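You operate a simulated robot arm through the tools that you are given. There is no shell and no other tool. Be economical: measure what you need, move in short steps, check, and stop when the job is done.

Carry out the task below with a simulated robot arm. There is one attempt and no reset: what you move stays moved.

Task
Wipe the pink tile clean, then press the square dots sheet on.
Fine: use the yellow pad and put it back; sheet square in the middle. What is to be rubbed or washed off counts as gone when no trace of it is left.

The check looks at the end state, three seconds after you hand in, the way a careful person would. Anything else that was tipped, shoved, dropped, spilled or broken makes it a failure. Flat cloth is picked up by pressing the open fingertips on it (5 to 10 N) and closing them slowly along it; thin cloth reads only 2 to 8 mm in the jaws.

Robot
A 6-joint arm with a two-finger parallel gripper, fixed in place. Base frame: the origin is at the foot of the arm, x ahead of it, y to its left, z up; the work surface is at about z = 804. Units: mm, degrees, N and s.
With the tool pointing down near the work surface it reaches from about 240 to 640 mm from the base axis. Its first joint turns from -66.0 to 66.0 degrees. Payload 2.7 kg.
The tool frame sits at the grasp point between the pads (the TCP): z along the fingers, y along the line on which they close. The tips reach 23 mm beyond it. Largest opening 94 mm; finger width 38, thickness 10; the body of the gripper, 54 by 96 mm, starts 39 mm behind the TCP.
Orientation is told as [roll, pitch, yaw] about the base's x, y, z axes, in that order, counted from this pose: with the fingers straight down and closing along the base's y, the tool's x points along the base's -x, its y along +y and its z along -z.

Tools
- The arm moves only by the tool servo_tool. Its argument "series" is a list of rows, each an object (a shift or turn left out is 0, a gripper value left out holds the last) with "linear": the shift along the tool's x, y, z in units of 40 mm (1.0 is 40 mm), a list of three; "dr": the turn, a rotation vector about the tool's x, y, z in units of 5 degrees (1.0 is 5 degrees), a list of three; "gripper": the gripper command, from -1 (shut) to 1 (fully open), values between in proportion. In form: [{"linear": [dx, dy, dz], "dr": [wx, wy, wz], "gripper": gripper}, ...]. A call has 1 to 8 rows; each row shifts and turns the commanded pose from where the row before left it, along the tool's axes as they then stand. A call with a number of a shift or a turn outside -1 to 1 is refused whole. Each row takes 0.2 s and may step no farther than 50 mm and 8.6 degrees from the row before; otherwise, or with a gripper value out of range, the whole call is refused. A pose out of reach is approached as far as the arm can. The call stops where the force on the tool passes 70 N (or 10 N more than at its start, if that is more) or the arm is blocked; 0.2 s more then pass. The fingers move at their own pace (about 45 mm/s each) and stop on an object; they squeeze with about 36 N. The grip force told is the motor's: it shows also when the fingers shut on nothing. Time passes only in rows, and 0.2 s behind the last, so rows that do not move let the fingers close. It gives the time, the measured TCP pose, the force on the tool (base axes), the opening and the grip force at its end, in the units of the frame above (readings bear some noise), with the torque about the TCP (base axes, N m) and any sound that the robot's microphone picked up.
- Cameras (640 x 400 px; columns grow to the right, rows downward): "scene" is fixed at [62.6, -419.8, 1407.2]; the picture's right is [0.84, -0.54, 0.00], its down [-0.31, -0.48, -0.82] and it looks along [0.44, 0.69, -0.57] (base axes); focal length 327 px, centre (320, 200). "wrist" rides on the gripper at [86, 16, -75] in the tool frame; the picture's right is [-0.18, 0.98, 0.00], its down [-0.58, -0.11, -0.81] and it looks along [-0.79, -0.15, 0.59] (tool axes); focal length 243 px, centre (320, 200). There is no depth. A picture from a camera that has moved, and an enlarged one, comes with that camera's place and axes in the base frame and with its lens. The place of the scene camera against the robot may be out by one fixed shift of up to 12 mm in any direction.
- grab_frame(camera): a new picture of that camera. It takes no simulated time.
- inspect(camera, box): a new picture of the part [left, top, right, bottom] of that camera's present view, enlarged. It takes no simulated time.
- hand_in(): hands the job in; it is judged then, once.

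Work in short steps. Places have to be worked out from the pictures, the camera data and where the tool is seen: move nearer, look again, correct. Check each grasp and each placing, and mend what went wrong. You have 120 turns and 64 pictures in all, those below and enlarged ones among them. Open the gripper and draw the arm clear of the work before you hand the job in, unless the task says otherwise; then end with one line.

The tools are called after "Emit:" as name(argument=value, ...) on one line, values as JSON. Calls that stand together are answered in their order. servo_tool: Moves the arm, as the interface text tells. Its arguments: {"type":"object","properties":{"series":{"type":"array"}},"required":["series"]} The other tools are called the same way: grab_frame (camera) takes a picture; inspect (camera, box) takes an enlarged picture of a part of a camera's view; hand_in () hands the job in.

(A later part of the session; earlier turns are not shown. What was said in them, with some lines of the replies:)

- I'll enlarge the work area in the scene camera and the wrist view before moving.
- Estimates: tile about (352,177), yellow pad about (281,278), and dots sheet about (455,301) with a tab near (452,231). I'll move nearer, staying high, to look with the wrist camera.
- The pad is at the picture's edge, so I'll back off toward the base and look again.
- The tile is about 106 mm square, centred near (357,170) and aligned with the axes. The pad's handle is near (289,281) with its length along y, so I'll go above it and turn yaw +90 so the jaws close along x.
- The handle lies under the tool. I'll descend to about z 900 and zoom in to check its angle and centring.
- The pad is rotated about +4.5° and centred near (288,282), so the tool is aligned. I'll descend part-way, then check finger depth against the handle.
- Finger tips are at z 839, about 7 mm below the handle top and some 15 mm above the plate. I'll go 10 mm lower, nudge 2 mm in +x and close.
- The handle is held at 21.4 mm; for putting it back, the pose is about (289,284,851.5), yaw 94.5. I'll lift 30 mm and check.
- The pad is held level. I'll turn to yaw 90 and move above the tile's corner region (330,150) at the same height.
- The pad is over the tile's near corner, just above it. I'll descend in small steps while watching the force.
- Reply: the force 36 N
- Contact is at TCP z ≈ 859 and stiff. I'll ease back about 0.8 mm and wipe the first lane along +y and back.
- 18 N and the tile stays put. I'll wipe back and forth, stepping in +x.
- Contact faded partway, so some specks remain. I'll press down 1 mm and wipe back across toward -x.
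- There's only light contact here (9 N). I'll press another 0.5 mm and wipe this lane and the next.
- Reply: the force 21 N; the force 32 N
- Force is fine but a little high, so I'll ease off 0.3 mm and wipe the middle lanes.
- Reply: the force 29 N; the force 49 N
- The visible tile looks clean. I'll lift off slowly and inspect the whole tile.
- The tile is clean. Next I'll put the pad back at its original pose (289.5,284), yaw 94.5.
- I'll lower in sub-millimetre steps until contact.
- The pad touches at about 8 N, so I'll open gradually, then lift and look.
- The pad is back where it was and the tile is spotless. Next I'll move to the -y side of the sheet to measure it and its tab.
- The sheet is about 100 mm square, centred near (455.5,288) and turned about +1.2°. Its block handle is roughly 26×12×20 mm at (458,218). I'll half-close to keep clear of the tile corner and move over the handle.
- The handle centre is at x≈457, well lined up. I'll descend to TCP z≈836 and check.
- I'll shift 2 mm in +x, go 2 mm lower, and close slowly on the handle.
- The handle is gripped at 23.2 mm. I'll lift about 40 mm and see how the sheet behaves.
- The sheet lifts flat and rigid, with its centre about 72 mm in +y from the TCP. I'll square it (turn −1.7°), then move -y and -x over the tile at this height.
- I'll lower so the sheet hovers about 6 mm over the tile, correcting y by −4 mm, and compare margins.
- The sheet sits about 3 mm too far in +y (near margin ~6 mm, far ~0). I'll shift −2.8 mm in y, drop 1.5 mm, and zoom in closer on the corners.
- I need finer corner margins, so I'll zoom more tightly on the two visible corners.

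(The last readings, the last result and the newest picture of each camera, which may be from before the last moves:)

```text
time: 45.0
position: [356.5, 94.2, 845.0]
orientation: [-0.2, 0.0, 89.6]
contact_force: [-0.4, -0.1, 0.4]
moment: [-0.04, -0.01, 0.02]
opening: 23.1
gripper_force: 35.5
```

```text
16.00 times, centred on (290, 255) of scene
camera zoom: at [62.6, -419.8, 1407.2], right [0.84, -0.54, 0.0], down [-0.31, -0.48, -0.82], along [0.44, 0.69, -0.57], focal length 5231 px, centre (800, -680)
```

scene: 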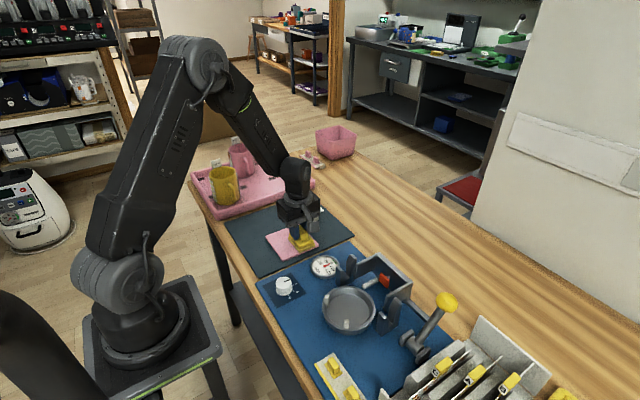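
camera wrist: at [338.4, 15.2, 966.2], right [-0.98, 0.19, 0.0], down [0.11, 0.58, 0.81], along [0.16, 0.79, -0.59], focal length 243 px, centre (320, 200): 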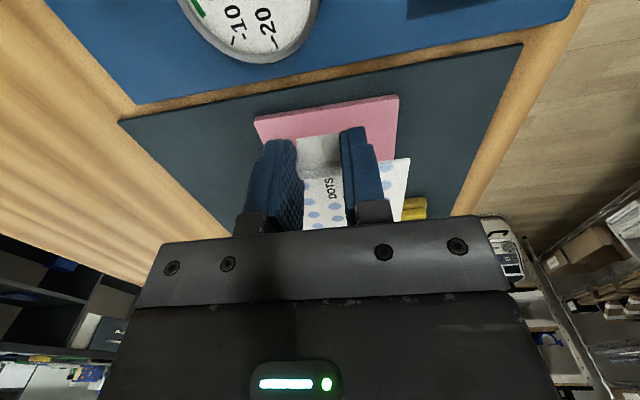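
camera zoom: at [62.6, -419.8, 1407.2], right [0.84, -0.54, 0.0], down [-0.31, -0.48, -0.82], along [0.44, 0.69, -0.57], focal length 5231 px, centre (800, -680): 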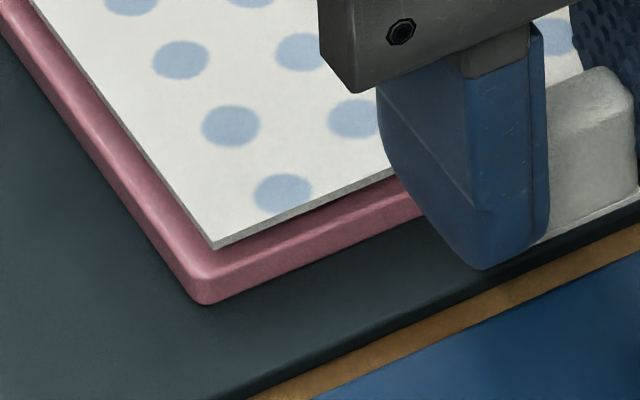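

Estimated hover is about 2.5 mm, and margins come out close to even (~2.5–3 mm). To check rotation I'll take two tight zooms along the -x edge.

Emit:
inspect(camera="scene", box=[265, 232, 275, 238])

Emit:
inspect(camera="scene", box=[282, 253, 292, 259])

```text
16.00 times, centred on (270, 235) of scene
camera zoom: at [62.6, -419.8, 1407.2], right [0.84, -0.54, 0.0], down [-0.31, -0.48, -0.82], along [0.44, 0.69, -0.57], focal length 5231 px, centre (1120, -360)
```

zoom: 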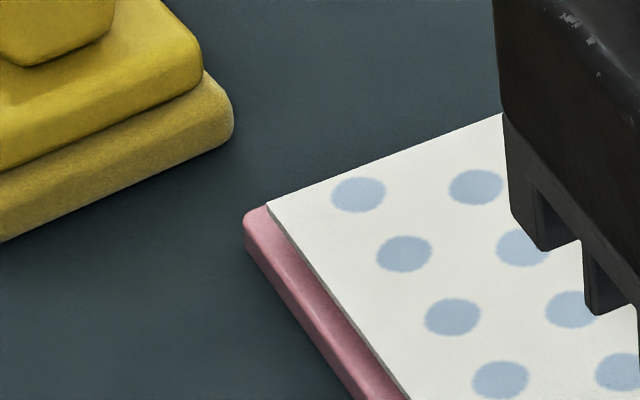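

```text
16.00 times, centred on (287, 256) of scene
camera zoom: at [62.6, -419.8, 1407.2], right [0.84, -0.54, 0.0], down [-0.31, -0.48, -0.82], along [0.44, 0.69, -0.57], focal length 5231 px, centre (848, -696)
```

zoom: 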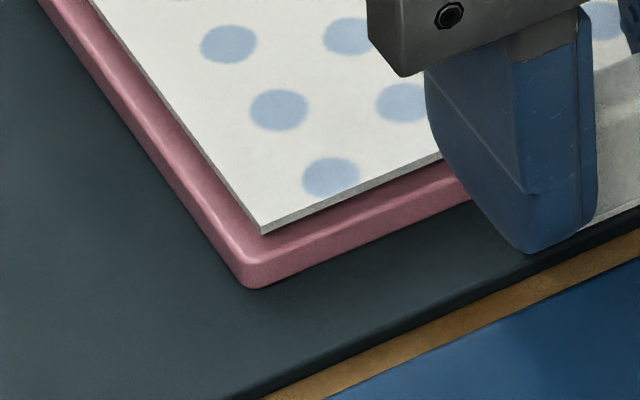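

Edges are parallel within measurement and margins are near equal, so I'll lower in sub-mm steps until the sheet seats on the tile.

Emit:
servo_tool(series=[{"linear": [0, 0, 0.04]}, {}])

Emit:
inspect(camera="scene", box=[280, 249, 300, 261])

```text
time: 45.6
position: [356.2, 92.8, 846.2]
orientation: [-0.1, 0.0, 89.6]
contact_force: [0.7, -0.3, 0.2]
moment: [-0.01, 0.0, -0.01]
opening: 23.4
gripper_force: 35.5
```

```text
16.00 times, centred on (290, 255) of scene
camera zoom: at [62.6, -419.8, 1407.2], right [0.84, -0.54, 0.0], down [-0.31, -0.48, -0.82], along [0.44, 0.69, -0.57], focal length 5231 px, centre (800, -680)
```

zoom: 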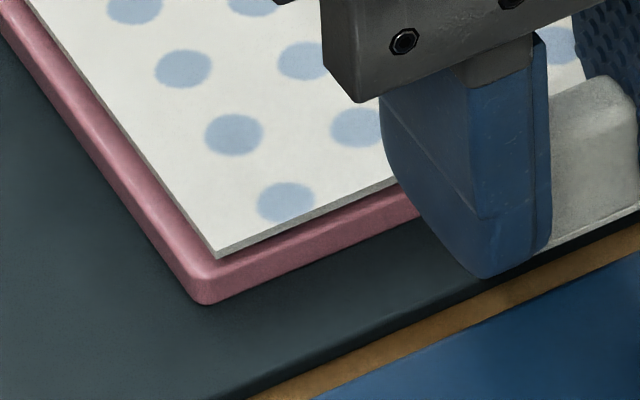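

It dropped about 1.6 mm without contact. I'll continue in small steps.

Emit:
servo_tool(series=[{"linear": [0, 0, 0.02]}, {}])

Emit:
servo_tool(series=[{"linear": [0, 0, 0.02]}, {}])

Emit:
inspect(camera="scene", box=[280, 249, 300, 261])

Emit:
inspect(camera="scene", box=[264, 228, 284, 240])

```text
time: 46.2
position: [355.9, 93.7, 844.9]
orientation: [-0.2, -0.1, 89.6]
contact_force: [0.6, 0.1, 0.5]
moment: [0.01, 0.0, -0.05]
opening: 23.3
gripper_force: 36.3
```

```text
time: 46.8
position: [355.4, 92.3, 844.5]
orientation: [0.0, 0.1, 89.6]
contact_force: [-0.1, -0.2, 0.3]
moment: [0.01, 0.01, 0.0]
opening: 23.4
gripper_force: 35.7
```

```text
16.00 times, centred on (290, 255) of scene
camera zoom: at [62.6, -419.8, 1407.2], right [0.84, -0.54, 0.0], down [-0.31, -0.48, -0.82], along [0.44, 0.69, -0.57], focal length 5231 px, centre (800, -680)
```

zoom: 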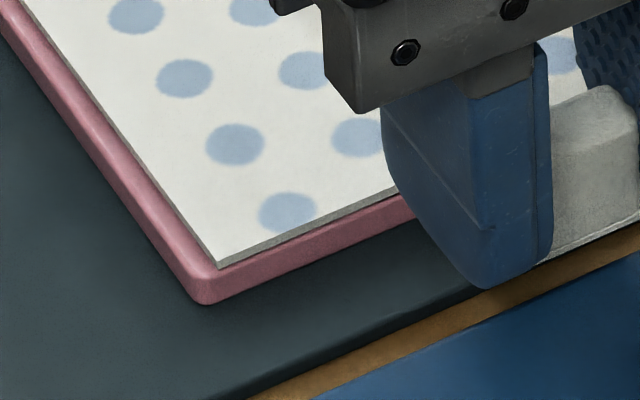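

```text
16.00 times, centred on (274, 234) of scene
camera zoom: at [62.6, -419.8, 1407.2], right [0.84, -0.54, 0.0], down [-0.31, -0.48, -0.82], along [0.44, 0.69, -0.57], focal length 5231 px, centre (1056, -344)
```

zoom: 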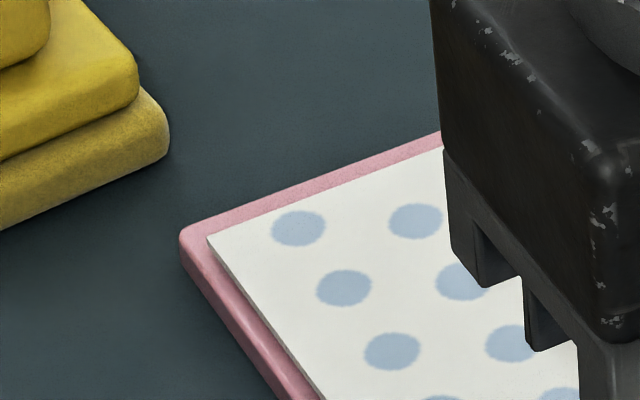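

Now nearly seated, the far (+y) margin is ~4 mm and the near one ~1 mm. So I'll shift +y 1.6 mm and −x 0.4 mm while still hovering, and re-look.

Emit:
servo_tool(series=[{"linear": [-0.04, 0.01, 0]}, {}])

Emit:
inspect(camera="scene", box=[280, 249, 300, 261])

Emit:
inspect(camera="scene", box=[264, 228, 284, 240])

Emit:
inspect(camera="wrist", box=[370, 130, 434, 180])

```text
time: 47.4
position: [355.7, 94.5, 843.5]
orientation: [-0.1, 0.0, 89.6]
contact_force: [0.1, -0.2, -0.1]
moment: [0.01, 0.0, -0.02]
opening: 23.4
gripper_force: 35.9
```

```text
16.00 times, centred on (290, 255) of scene
camera zoom: at [62.6, -419.8, 1407.2], right [0.84, -0.54, 0.0], down [-0.31, -0.48, -0.82], along [0.44, 0.69, -0.57], focal length 5231 px, centre (800, -680)
```

zoom: 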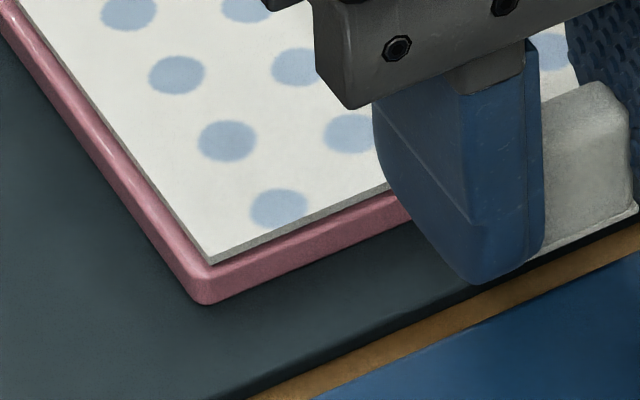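

```text
16.00 times, centred on (274, 234) of scene
camera zoom: at [62.6, -419.8, 1407.2], right [0.84, -0.54, 0.0], down [-0.31, -0.48, -0.82], along [0.44, 0.69, -0.57], focal length 5231 px, centre (1056, -344)
```

zoom: 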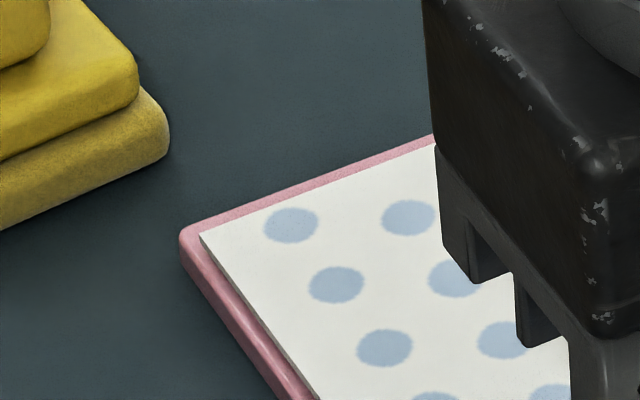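

```text
8.00 times, centred on (402, 155) of wrist
camera zoom: at [338.0, 8.3, 918.3], right [-0.98, 0.19, 0.0], down [0.11, 0.58, 0.81], along [0.16, 0.79, -0.59], focal length 1941 px, centre (-336, 560)
```

zoom: 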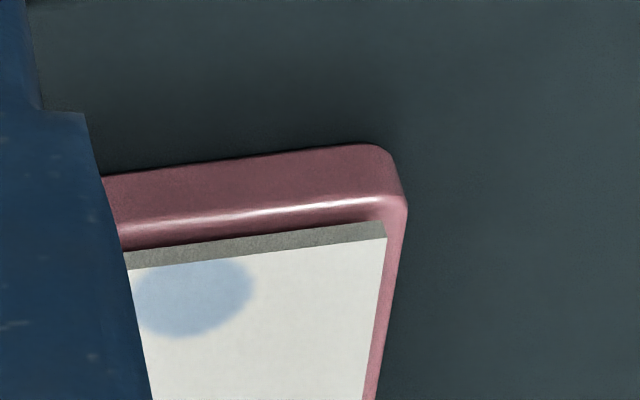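

Margins are now nearly even. I'll continue down to contact.

Emit:
servo_tool(series=[{"linear": [-0.01, 0, 0.02]}, {}])

Emit:
servo_tool(series=[{"linear": [0, 0, 0.015]}, {}])

```text
time: 48.0
position: [355.6, 94.1, 842.3]
orientation: [-0.1, 0.1, 89.7]
contact_force: [0.6, 0.3, 0.5]
moment: [0.02, -0.02, -0.05]
opening: 23.1
gripper_force: 35.9
```

```text
time: 48.6
position: [355.4, 95.7, 842.2]
orientation: [-0.1, 0.0, 89.6]
contact_force: [0.3, 0.2, 0.2]
moment: [-0.01, 0.01, 0.01]
opening: 23.2
gripper_force: 35.9
```

Emit:
inspect(camera="wrist", box=[370, 130, 434, 180])

Emit:
inspect(camera="scene", box=[264, 228, 284, 240])

```text
8.00 times, centred on (402, 155) of wrist
camera zoom: at [338.1, 9.0, 917.3], right [-0.98, 0.19, 0.0], down [0.11, 0.58, 0.81], along [0.16, 0.79, -0.59], focal length 1941 px, centre (-336, 560)
```

zoom: 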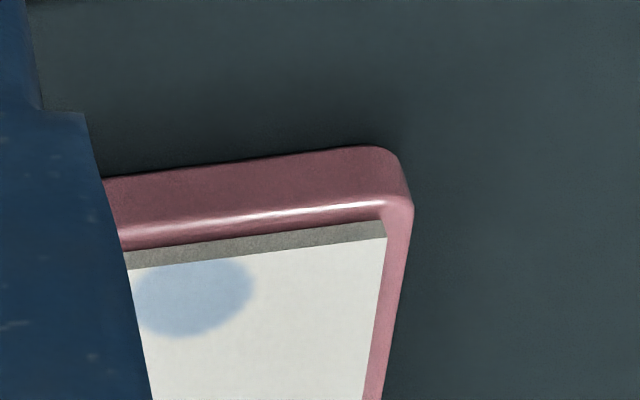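

```text
16.00 times, centred on (274, 234) of scene
camera zoom: at [62.6, -419.8, 1407.2], right [0.84, -0.54, 0.0], down [-0.31, -0.48, -0.82], along [0.44, 0.69, -0.57], focal length 5231 px, centre (1056, -344)
```

zoom: 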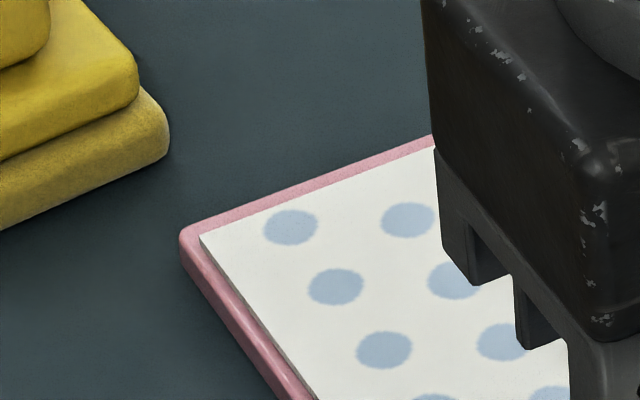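

Margins are even (~3 mm near and far). I'll keep lowering to contact.

Emit:
servo_tool(series=[{"linear": [0, 0, 0.015]}, {}])

Emit:
servo_tool(series=[{"linear": [0, 0, 0.015]}, {}])

Emit:
servo_tool(series=[{"linear": [0, 0, 0.015]}, {}])

```text
time: 49.2
position: [356.3, 95.2, 842.5]
orientation: [-0.1, -0.1, 89.6]
contact_force: [-2.2, 0.6, 3.8]
moment: [0.14, 0.03, 0.02]
opening: 23.2
gripper_force: 36.1
```

```text
time: 49.8
position: [356.5, 93.2, 841.0]
orientation: [-0.1, -0.1, 89.6]
contact_force: [-1.4, 2.7, 9.3]
moment: [0.36, 0.02, 0.05]
opening: 23.2
gripper_force: 35.9
```

```text
time: 50.4
position: [356.4, 94.0, 841.2]
orientation: [-0.3, -0.1, 89.4]
contact_force: [0.2, -2.1, 25.4]
moment: [0.51, 0.02, -0.01]
opening: 23.3
gripper_force: 36.1
```

The sheet is seated with up to 25 N. I'll ease to light contact, open, and lift away straight up.

Emit:
servo_tool(series=[{"linear": [0, 0, -0.025]}, {}, {"gripper": -0.4}, {"gripper": -0.2}, {"gripper": 0.1}, {}, {"linear": [0, 0, -0.3]}, {"linear": [0, 0, -0.7]}])

Emit:
grab_frame(camera="wrist")

```text
time: 52.2
position: [356.0, 95.2, 881.5]
orientation: [-0.2, -0.1, 89.6]
contact_force: [-0.2, 0.2, 0.2]
moment: [0.02, 0.0, 0.02]
opening: 51.7
gripper_force: 0.0
```

```text
14 pictures are left
camera wrist: at [338.9, 8.6, 956.3], right [-0.98, 0.19, 0.0], down [0.11, 0.58, 0.81], along [0.16, 0.79, -0.59], focal length 243 px, centre (320, 200)
```

wrist: 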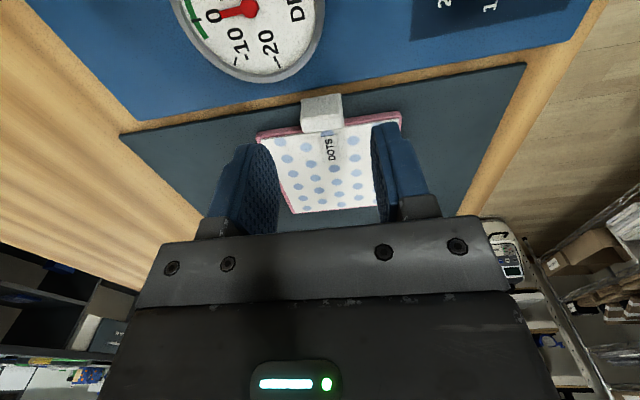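

The sheet is released on the tile. I'll rise and pull away to view the placement clearly.

Emit:
servo_tool(series=[{"linear": [0, 0, -0.8], "gripper": -1}, {"linear": [0, 0, -0.8]}, {"linear": [0, -0.8, 0]}, {"linear": [0, -0.8, 0]}, {"linear": [0, -0.8, 0]}, {}])

Emit:
inspect(camera="scene", box=[262, 216, 326, 256])

```text
time: 53.6
position: [451.9, 92.7, 946.6]
orientation: [0.1, 0.0, 89.5]
contact_force: [0.4, -1.1, -0.4]
moment: [-0.03, -0.02, -0.02]
opening: 0.2
gripper_force: 36.6
```

```text
10.00 times, centred on (294, 236) of scene
camera zoom: at [62.6, -419.8, 1407.2], right [0.84, -0.54, 0.0], down [-0.31, -0.48, -0.82], along [0.44, 0.69, -0.57], focal length 3269 px, centre (580, -160)
```

zoom: 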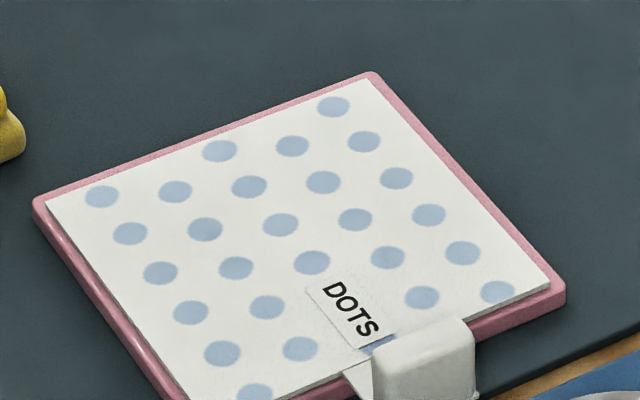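

The sheet is square with about 3 mm margin on all sides. I'll now press it down firmly with closed fingertips, starting at the centre.

Emit:
servo_tool(series=[{"linear": [-0.6, 0.8, 0]}, {"linear": [-0.6, 0.8, 0.2]}, {"linear": [-0.67, 0.8, 0.5]}, {"linear": [0, 0, 0.9]}, {"linear": [0, 0, 0.8]}, {}])

Emit:
servo_tool(series=[{"linear": [0, 0, 0.2]}, {"linear": [0, 0, 0.03]}, {}])

```text
time: 55.0
position: [354.0, 169.0, 850.7]
orientation: [-0.2, 0.0, 89.5]
contact_force: [0.4, -0.7, 0.0]
moment: [0.01, -0.01, -0.02]
opening: 0.0
gripper_force: 35.8
```

```text
time: 55.8
position: [356.1, 169.7, 840.4]
orientation: [-0.1, 0.0, 89.6]
contact_force: [-0.1, -0.5, -0.4]
moment: [-0.02, 0.02, -0.02]
opening: 0.0
gripper_force: 35.8
```

Emit:
servo_tool(series=[{"linear": [0, 0, 0.04]}, {}])

Emit:
servo_tool(series=[{"linear": [0, 0, 0.03]}, {}])

```text
time: 56.4
position: [356.3, 170.4, 839.0]
orientation: [0.0, -0.1, 89.6]
contact_force: [0.0, 0.3, 0.2]
moment: [0.01, -0.03, 0.01]
opening: 0.0
gripper_force: 36.4
```

```text
time: 57.0
position: [356.6, 169.6, 836.5]
orientation: [-0.1, -0.1, 89.6]
contact_force: [-0.4, 0.8, -0.1]
moment: [-0.01, 0.01, -0.01]
opening: 0.1
gripper_force: 36.0
```

Still no contact, so I'll continue down in 0.8 mm steps.

Emit:
servo_tool(series=[{"linear": [0, 0, 0.02]}, {}])

Emit:
servo_tool(series=[{"linear": [0, 0, 0.02]}, {}])

```text
time: 57.6
position: [354.0, 170.3, 837.1]
orientation: [-0.1, 0.0, 89.4]
contact_force: [-0.1, -0.2, 0.4]
moment: [-0.03, 0.05, -0.03]
opening: 0.0
gripper_force: 36.3
```

```text
time: 58.2
position: [355.1, 170.2, 836.9]
orientation: [-0.1, 0.0, 89.6]
contact_force: [-0.8, 0.3, 1.7]
moment: [-0.03, 0.03, -0.02]
opening: 0.0
gripper_force: 36.2
```

Emit:
servo_tool(series=[{"linear": [0, 0, 0.02]}, {}])

Emit:
servo_tool(series=[{"linear": [0, 0, 0.01]}, {}])

```text
time: 58.8
position: [356.5, 170.7, 836.0]
orientation: [-0.2, -0.1, 89.6]
contact_force: [-0.2, -2.5, 6.8]
moment: [-0.06, 0.0, 0.0]
opening: 0.0
gripper_force: 35.9
```

```text
time: 59.4
position: [354.7, 170.9, 835.9]
orientation: [0.0, -0.2, 89.6]
contact_force: [-1.9, -2.6, 12.6]
moment: [-0.12, 0.04, -0.05]
opening: 0.1
gripper_force: 35.7
```

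12 N at the centre. I'll lift 6 mm, press the four quadrants at the same depth, then leave.

Emit:
servo_tool(series=[{"linear": [0, 0, 0.01]}, {}, {"linear": [0, 0, -0.15]}, {"linear": [0.5, 0.65, 0]}, {}, {"linear": [0, 0, 0.08]}, {"linear": [0, 0, 0.07]}, {}])

Emit:
servo_tool(series=[{"linear": [0, 0, -0.15]}, {"linear": [0, -0.65, 0]}, {"linear": [0, -0.65, 0]}, {}, {"linear": [0, 0, 0.08]}, {"linear": [0, 0, 0.07]}, {}])

Emit:
servo_tool(series=[{"linear": [0, 0, -0.15]}, {"linear": [-0.5, 0, 0]}, {"linear": [-0.5, 0, 0]}, {}, {"linear": [0, 0, 0.08]}, {"linear": [0, 0, 0.07]}, {}])

Emit:
servo_tool(series=[{"linear": [0, 0, -0.15]}, {"linear": [0, 0.65, 0]}, {"linear": [0, 0.65, 0]}, {}, {"linear": [0, 0, 0.08]}, {"linear": [0, 0, 0.07]}, {}])

```text
time: 61.2
position: [329.0, 149.4, 835.6]
orientation: [-0.3, -0.2, 89.5]
contact_force: [-7.0, -2.5, 28.1]
moment: [-0.12, 0.14, -0.11]
opening: 0.0
gripper_force: 35.9
```

```text
time: 62.8
position: [383.5, 149.6, 835.3]
orientation: [-0.2, -0.1, 89.6]
contact_force: [-2.9, -3.8, 22.7]
moment: [-0.15, 0.1, 0.01]
opening: 0.0
gripper_force: 35.3
```

```text
time: 64.4
position: [383.5, 189.3, 835.9]
orientation: [-0.2, -0.2, 89.5]
contact_force: [-4.1, -2.0, 19.0]
moment: [-0.18, 0.09, -0.16]
opening: 0.0
gripper_force: 35.5
```

```text
time: 66.0
position: [330.5, 189.9, 835.0]
orientation: [-0.2, -0.1, 89.5]
contact_force: [-5.1, -4.1, 30.5]
moment: [-0.33, 0.12, -0.25]
opening: 0.0
gripper_force: 35.9
```

All quadrants are pressed at 19–30 N. I'll lift clear, move away toward +x, open and check the result.

Emit:
servo_tool(series=[{"linear": [0, 0, -0.3]}, {"linear": [0, 0, -0.9]}, {"linear": [0, 0, -0.9]}, {"linear": [0, -0.8, -0.9]}, {"linear": [0, -0.8, -0.5], "gripper": 1}, {"linear": [0, -0.8, 0]}, {"linear": [0, -0.8, 0]}, {}])

Emit:
inspect(camera="scene", box=[254, 216, 334, 266])

Emit:
grab_frame(camera="scene")

```text
time: 67.8
position: [459.1, 187.9, 973.8]
orientation: [-0.1, 0.0, 89.5]
contact_force: [-0.6, -0.4, -0.5]
moment: [0.01, -0.01, 0.0]
opening: 86.9
gripper_force: 0.0
```

```text
8.00 times, centred on (294, 241) of scene
camera zoom: at [62.6, -419.8, 1407.2], right [0.84, -0.54, 0.0], down [-0.31, -0.48, -0.82], along [0.44, 0.69, -0.57], focal length 2616 px, centre (528, -128)
```

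zoom: 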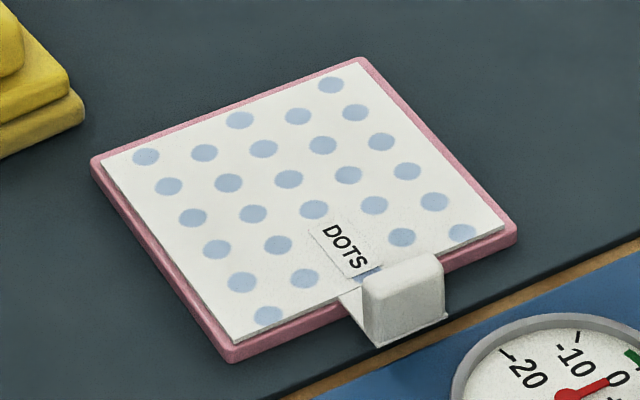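

```text
11 pictures are left
```

scene: 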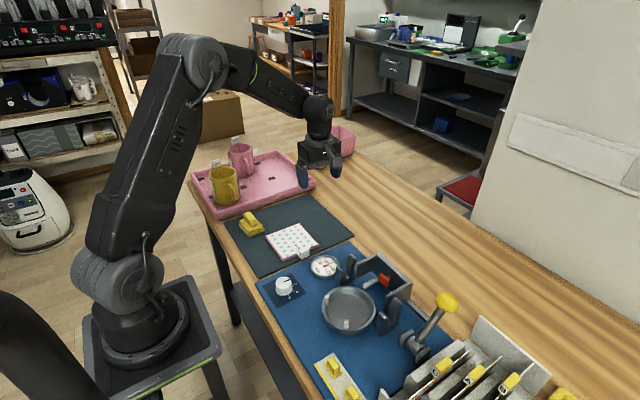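

Placement looks even and nothing else was disturbed. I'll take one steep wrist view to confirm the centring.

Emit:
servo_tool(series=[{"linear": [0.4, 0.6, -0.4]}, {"linear": [0.4, 0.6, -0.4]}, {"linear": [0.4, 0.6, 0]}, {"linear": [0.5, 0.6, 0]}, {}])

Emit:
inspect(camera="wrist", box=[240, 20, 400, 120])

```text
time: 69.0
position: [360.8, 117.7, 1007.3]
orientation: [0.0, 0.0, 89.6]
contact_force: [0.2, 0.4, 0.6]
moment: [-0.01, -0.02, -0.02]
opening: 94.0
gripper_force: 0.0
```

```text
4.00 times, centred on (320, 70) of wrist
camera zoom: at [343.8, 33.2, 1082.2], right [-0.98, 0.19, 0.0], down [0.11, 0.58, 0.81], along [0.16, 0.79, -0.59], focal length 970 px, centre (320, 720)
```

zoom: 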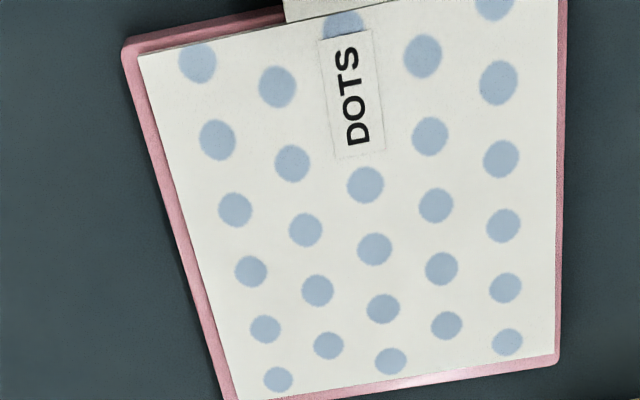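

The y centring looks possibly 1–1.5 mm toward −y. I'll zoom on the near and far edges to measure.

Emit:
inspect(camera="wrist", box=[265, 10, 313, 40])

Emit:
inspect(camera="wrist", box=[290, 95, 338, 125])

```text
13.33 times, centred on (289, 25) of wrist
camera zoom: at [343.8, 33.2, 1082.2], right [-0.98, 0.19, 0.0], down [0.11, 0.58, 0.81], along [0.16, 0.79, -0.59], focal length 3235 px, centre (733, 2533)
```

zoom: 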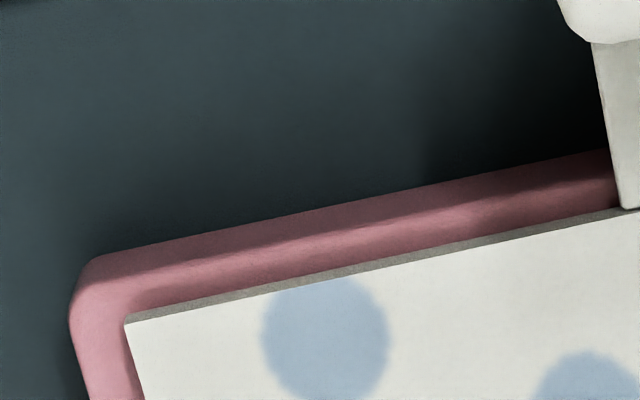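

```text
13.33 times, centred on (314, 110) of wrist
camera zoom: at [343.8, 33.2, 1082.2], right [-0.98, 0.19, 0.0], down [0.11, 0.58, 0.81], along [0.16, 0.79, -0.59], focal length 3235 px, centre (400, 1400)
```

zoom: 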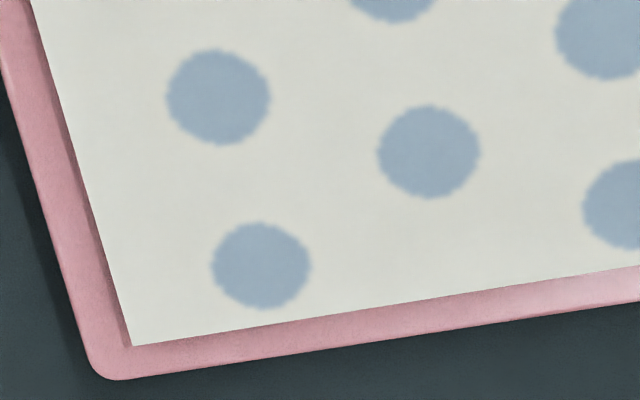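

The sheet is within about 1.2 mm of centre, square and fully pressed, so re-handling it isn't worth the risk. I'll raise the open gripper clear of the work.

Emit:
servo_tool(series=[{"linear": [0, 0, -0.8]}, {"linear": [0, 0, -0.8]}, {"linear": [0, 0, -0.6]}, {}])

Emit:
inspect(camera="scene", box=[180, 140, 380, 280])

```text
time: 70.0
position: [360.8, 120.1, 1094.6]
orientation: [0.0, 0.0, 89.6]
contact_force: [-0.3, 0.2, -0.1]
moment: [-0.01, 0.0, -0.02]
opening: 93.7
gripper_force: 0.1
```

```text
2.86 times, centred on (280, 210) of scene
camera zoom: at [62.6, -419.8, 1407.2], right [0.84, -0.54, 0.0], down [-0.31, -0.48, -0.82], along [0.44, 0.69, -0.57], focal length 934 px, centre (434, 171)
```

zoom: 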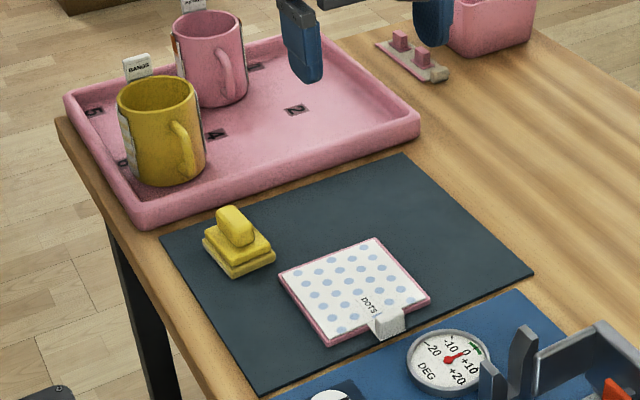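

The pad is back, the sheet is on the tile, and the arm is clear with the gripper open, so I'm handing in.

Emit:
hand_in()

```text
The job is handed in.
```

I wiped the pink tile clean with the yellow pad, put the pad back where it was, and pressed the dots sheet on square, about 1 mm off centre toward the gauge side; nothing else was disturbed.
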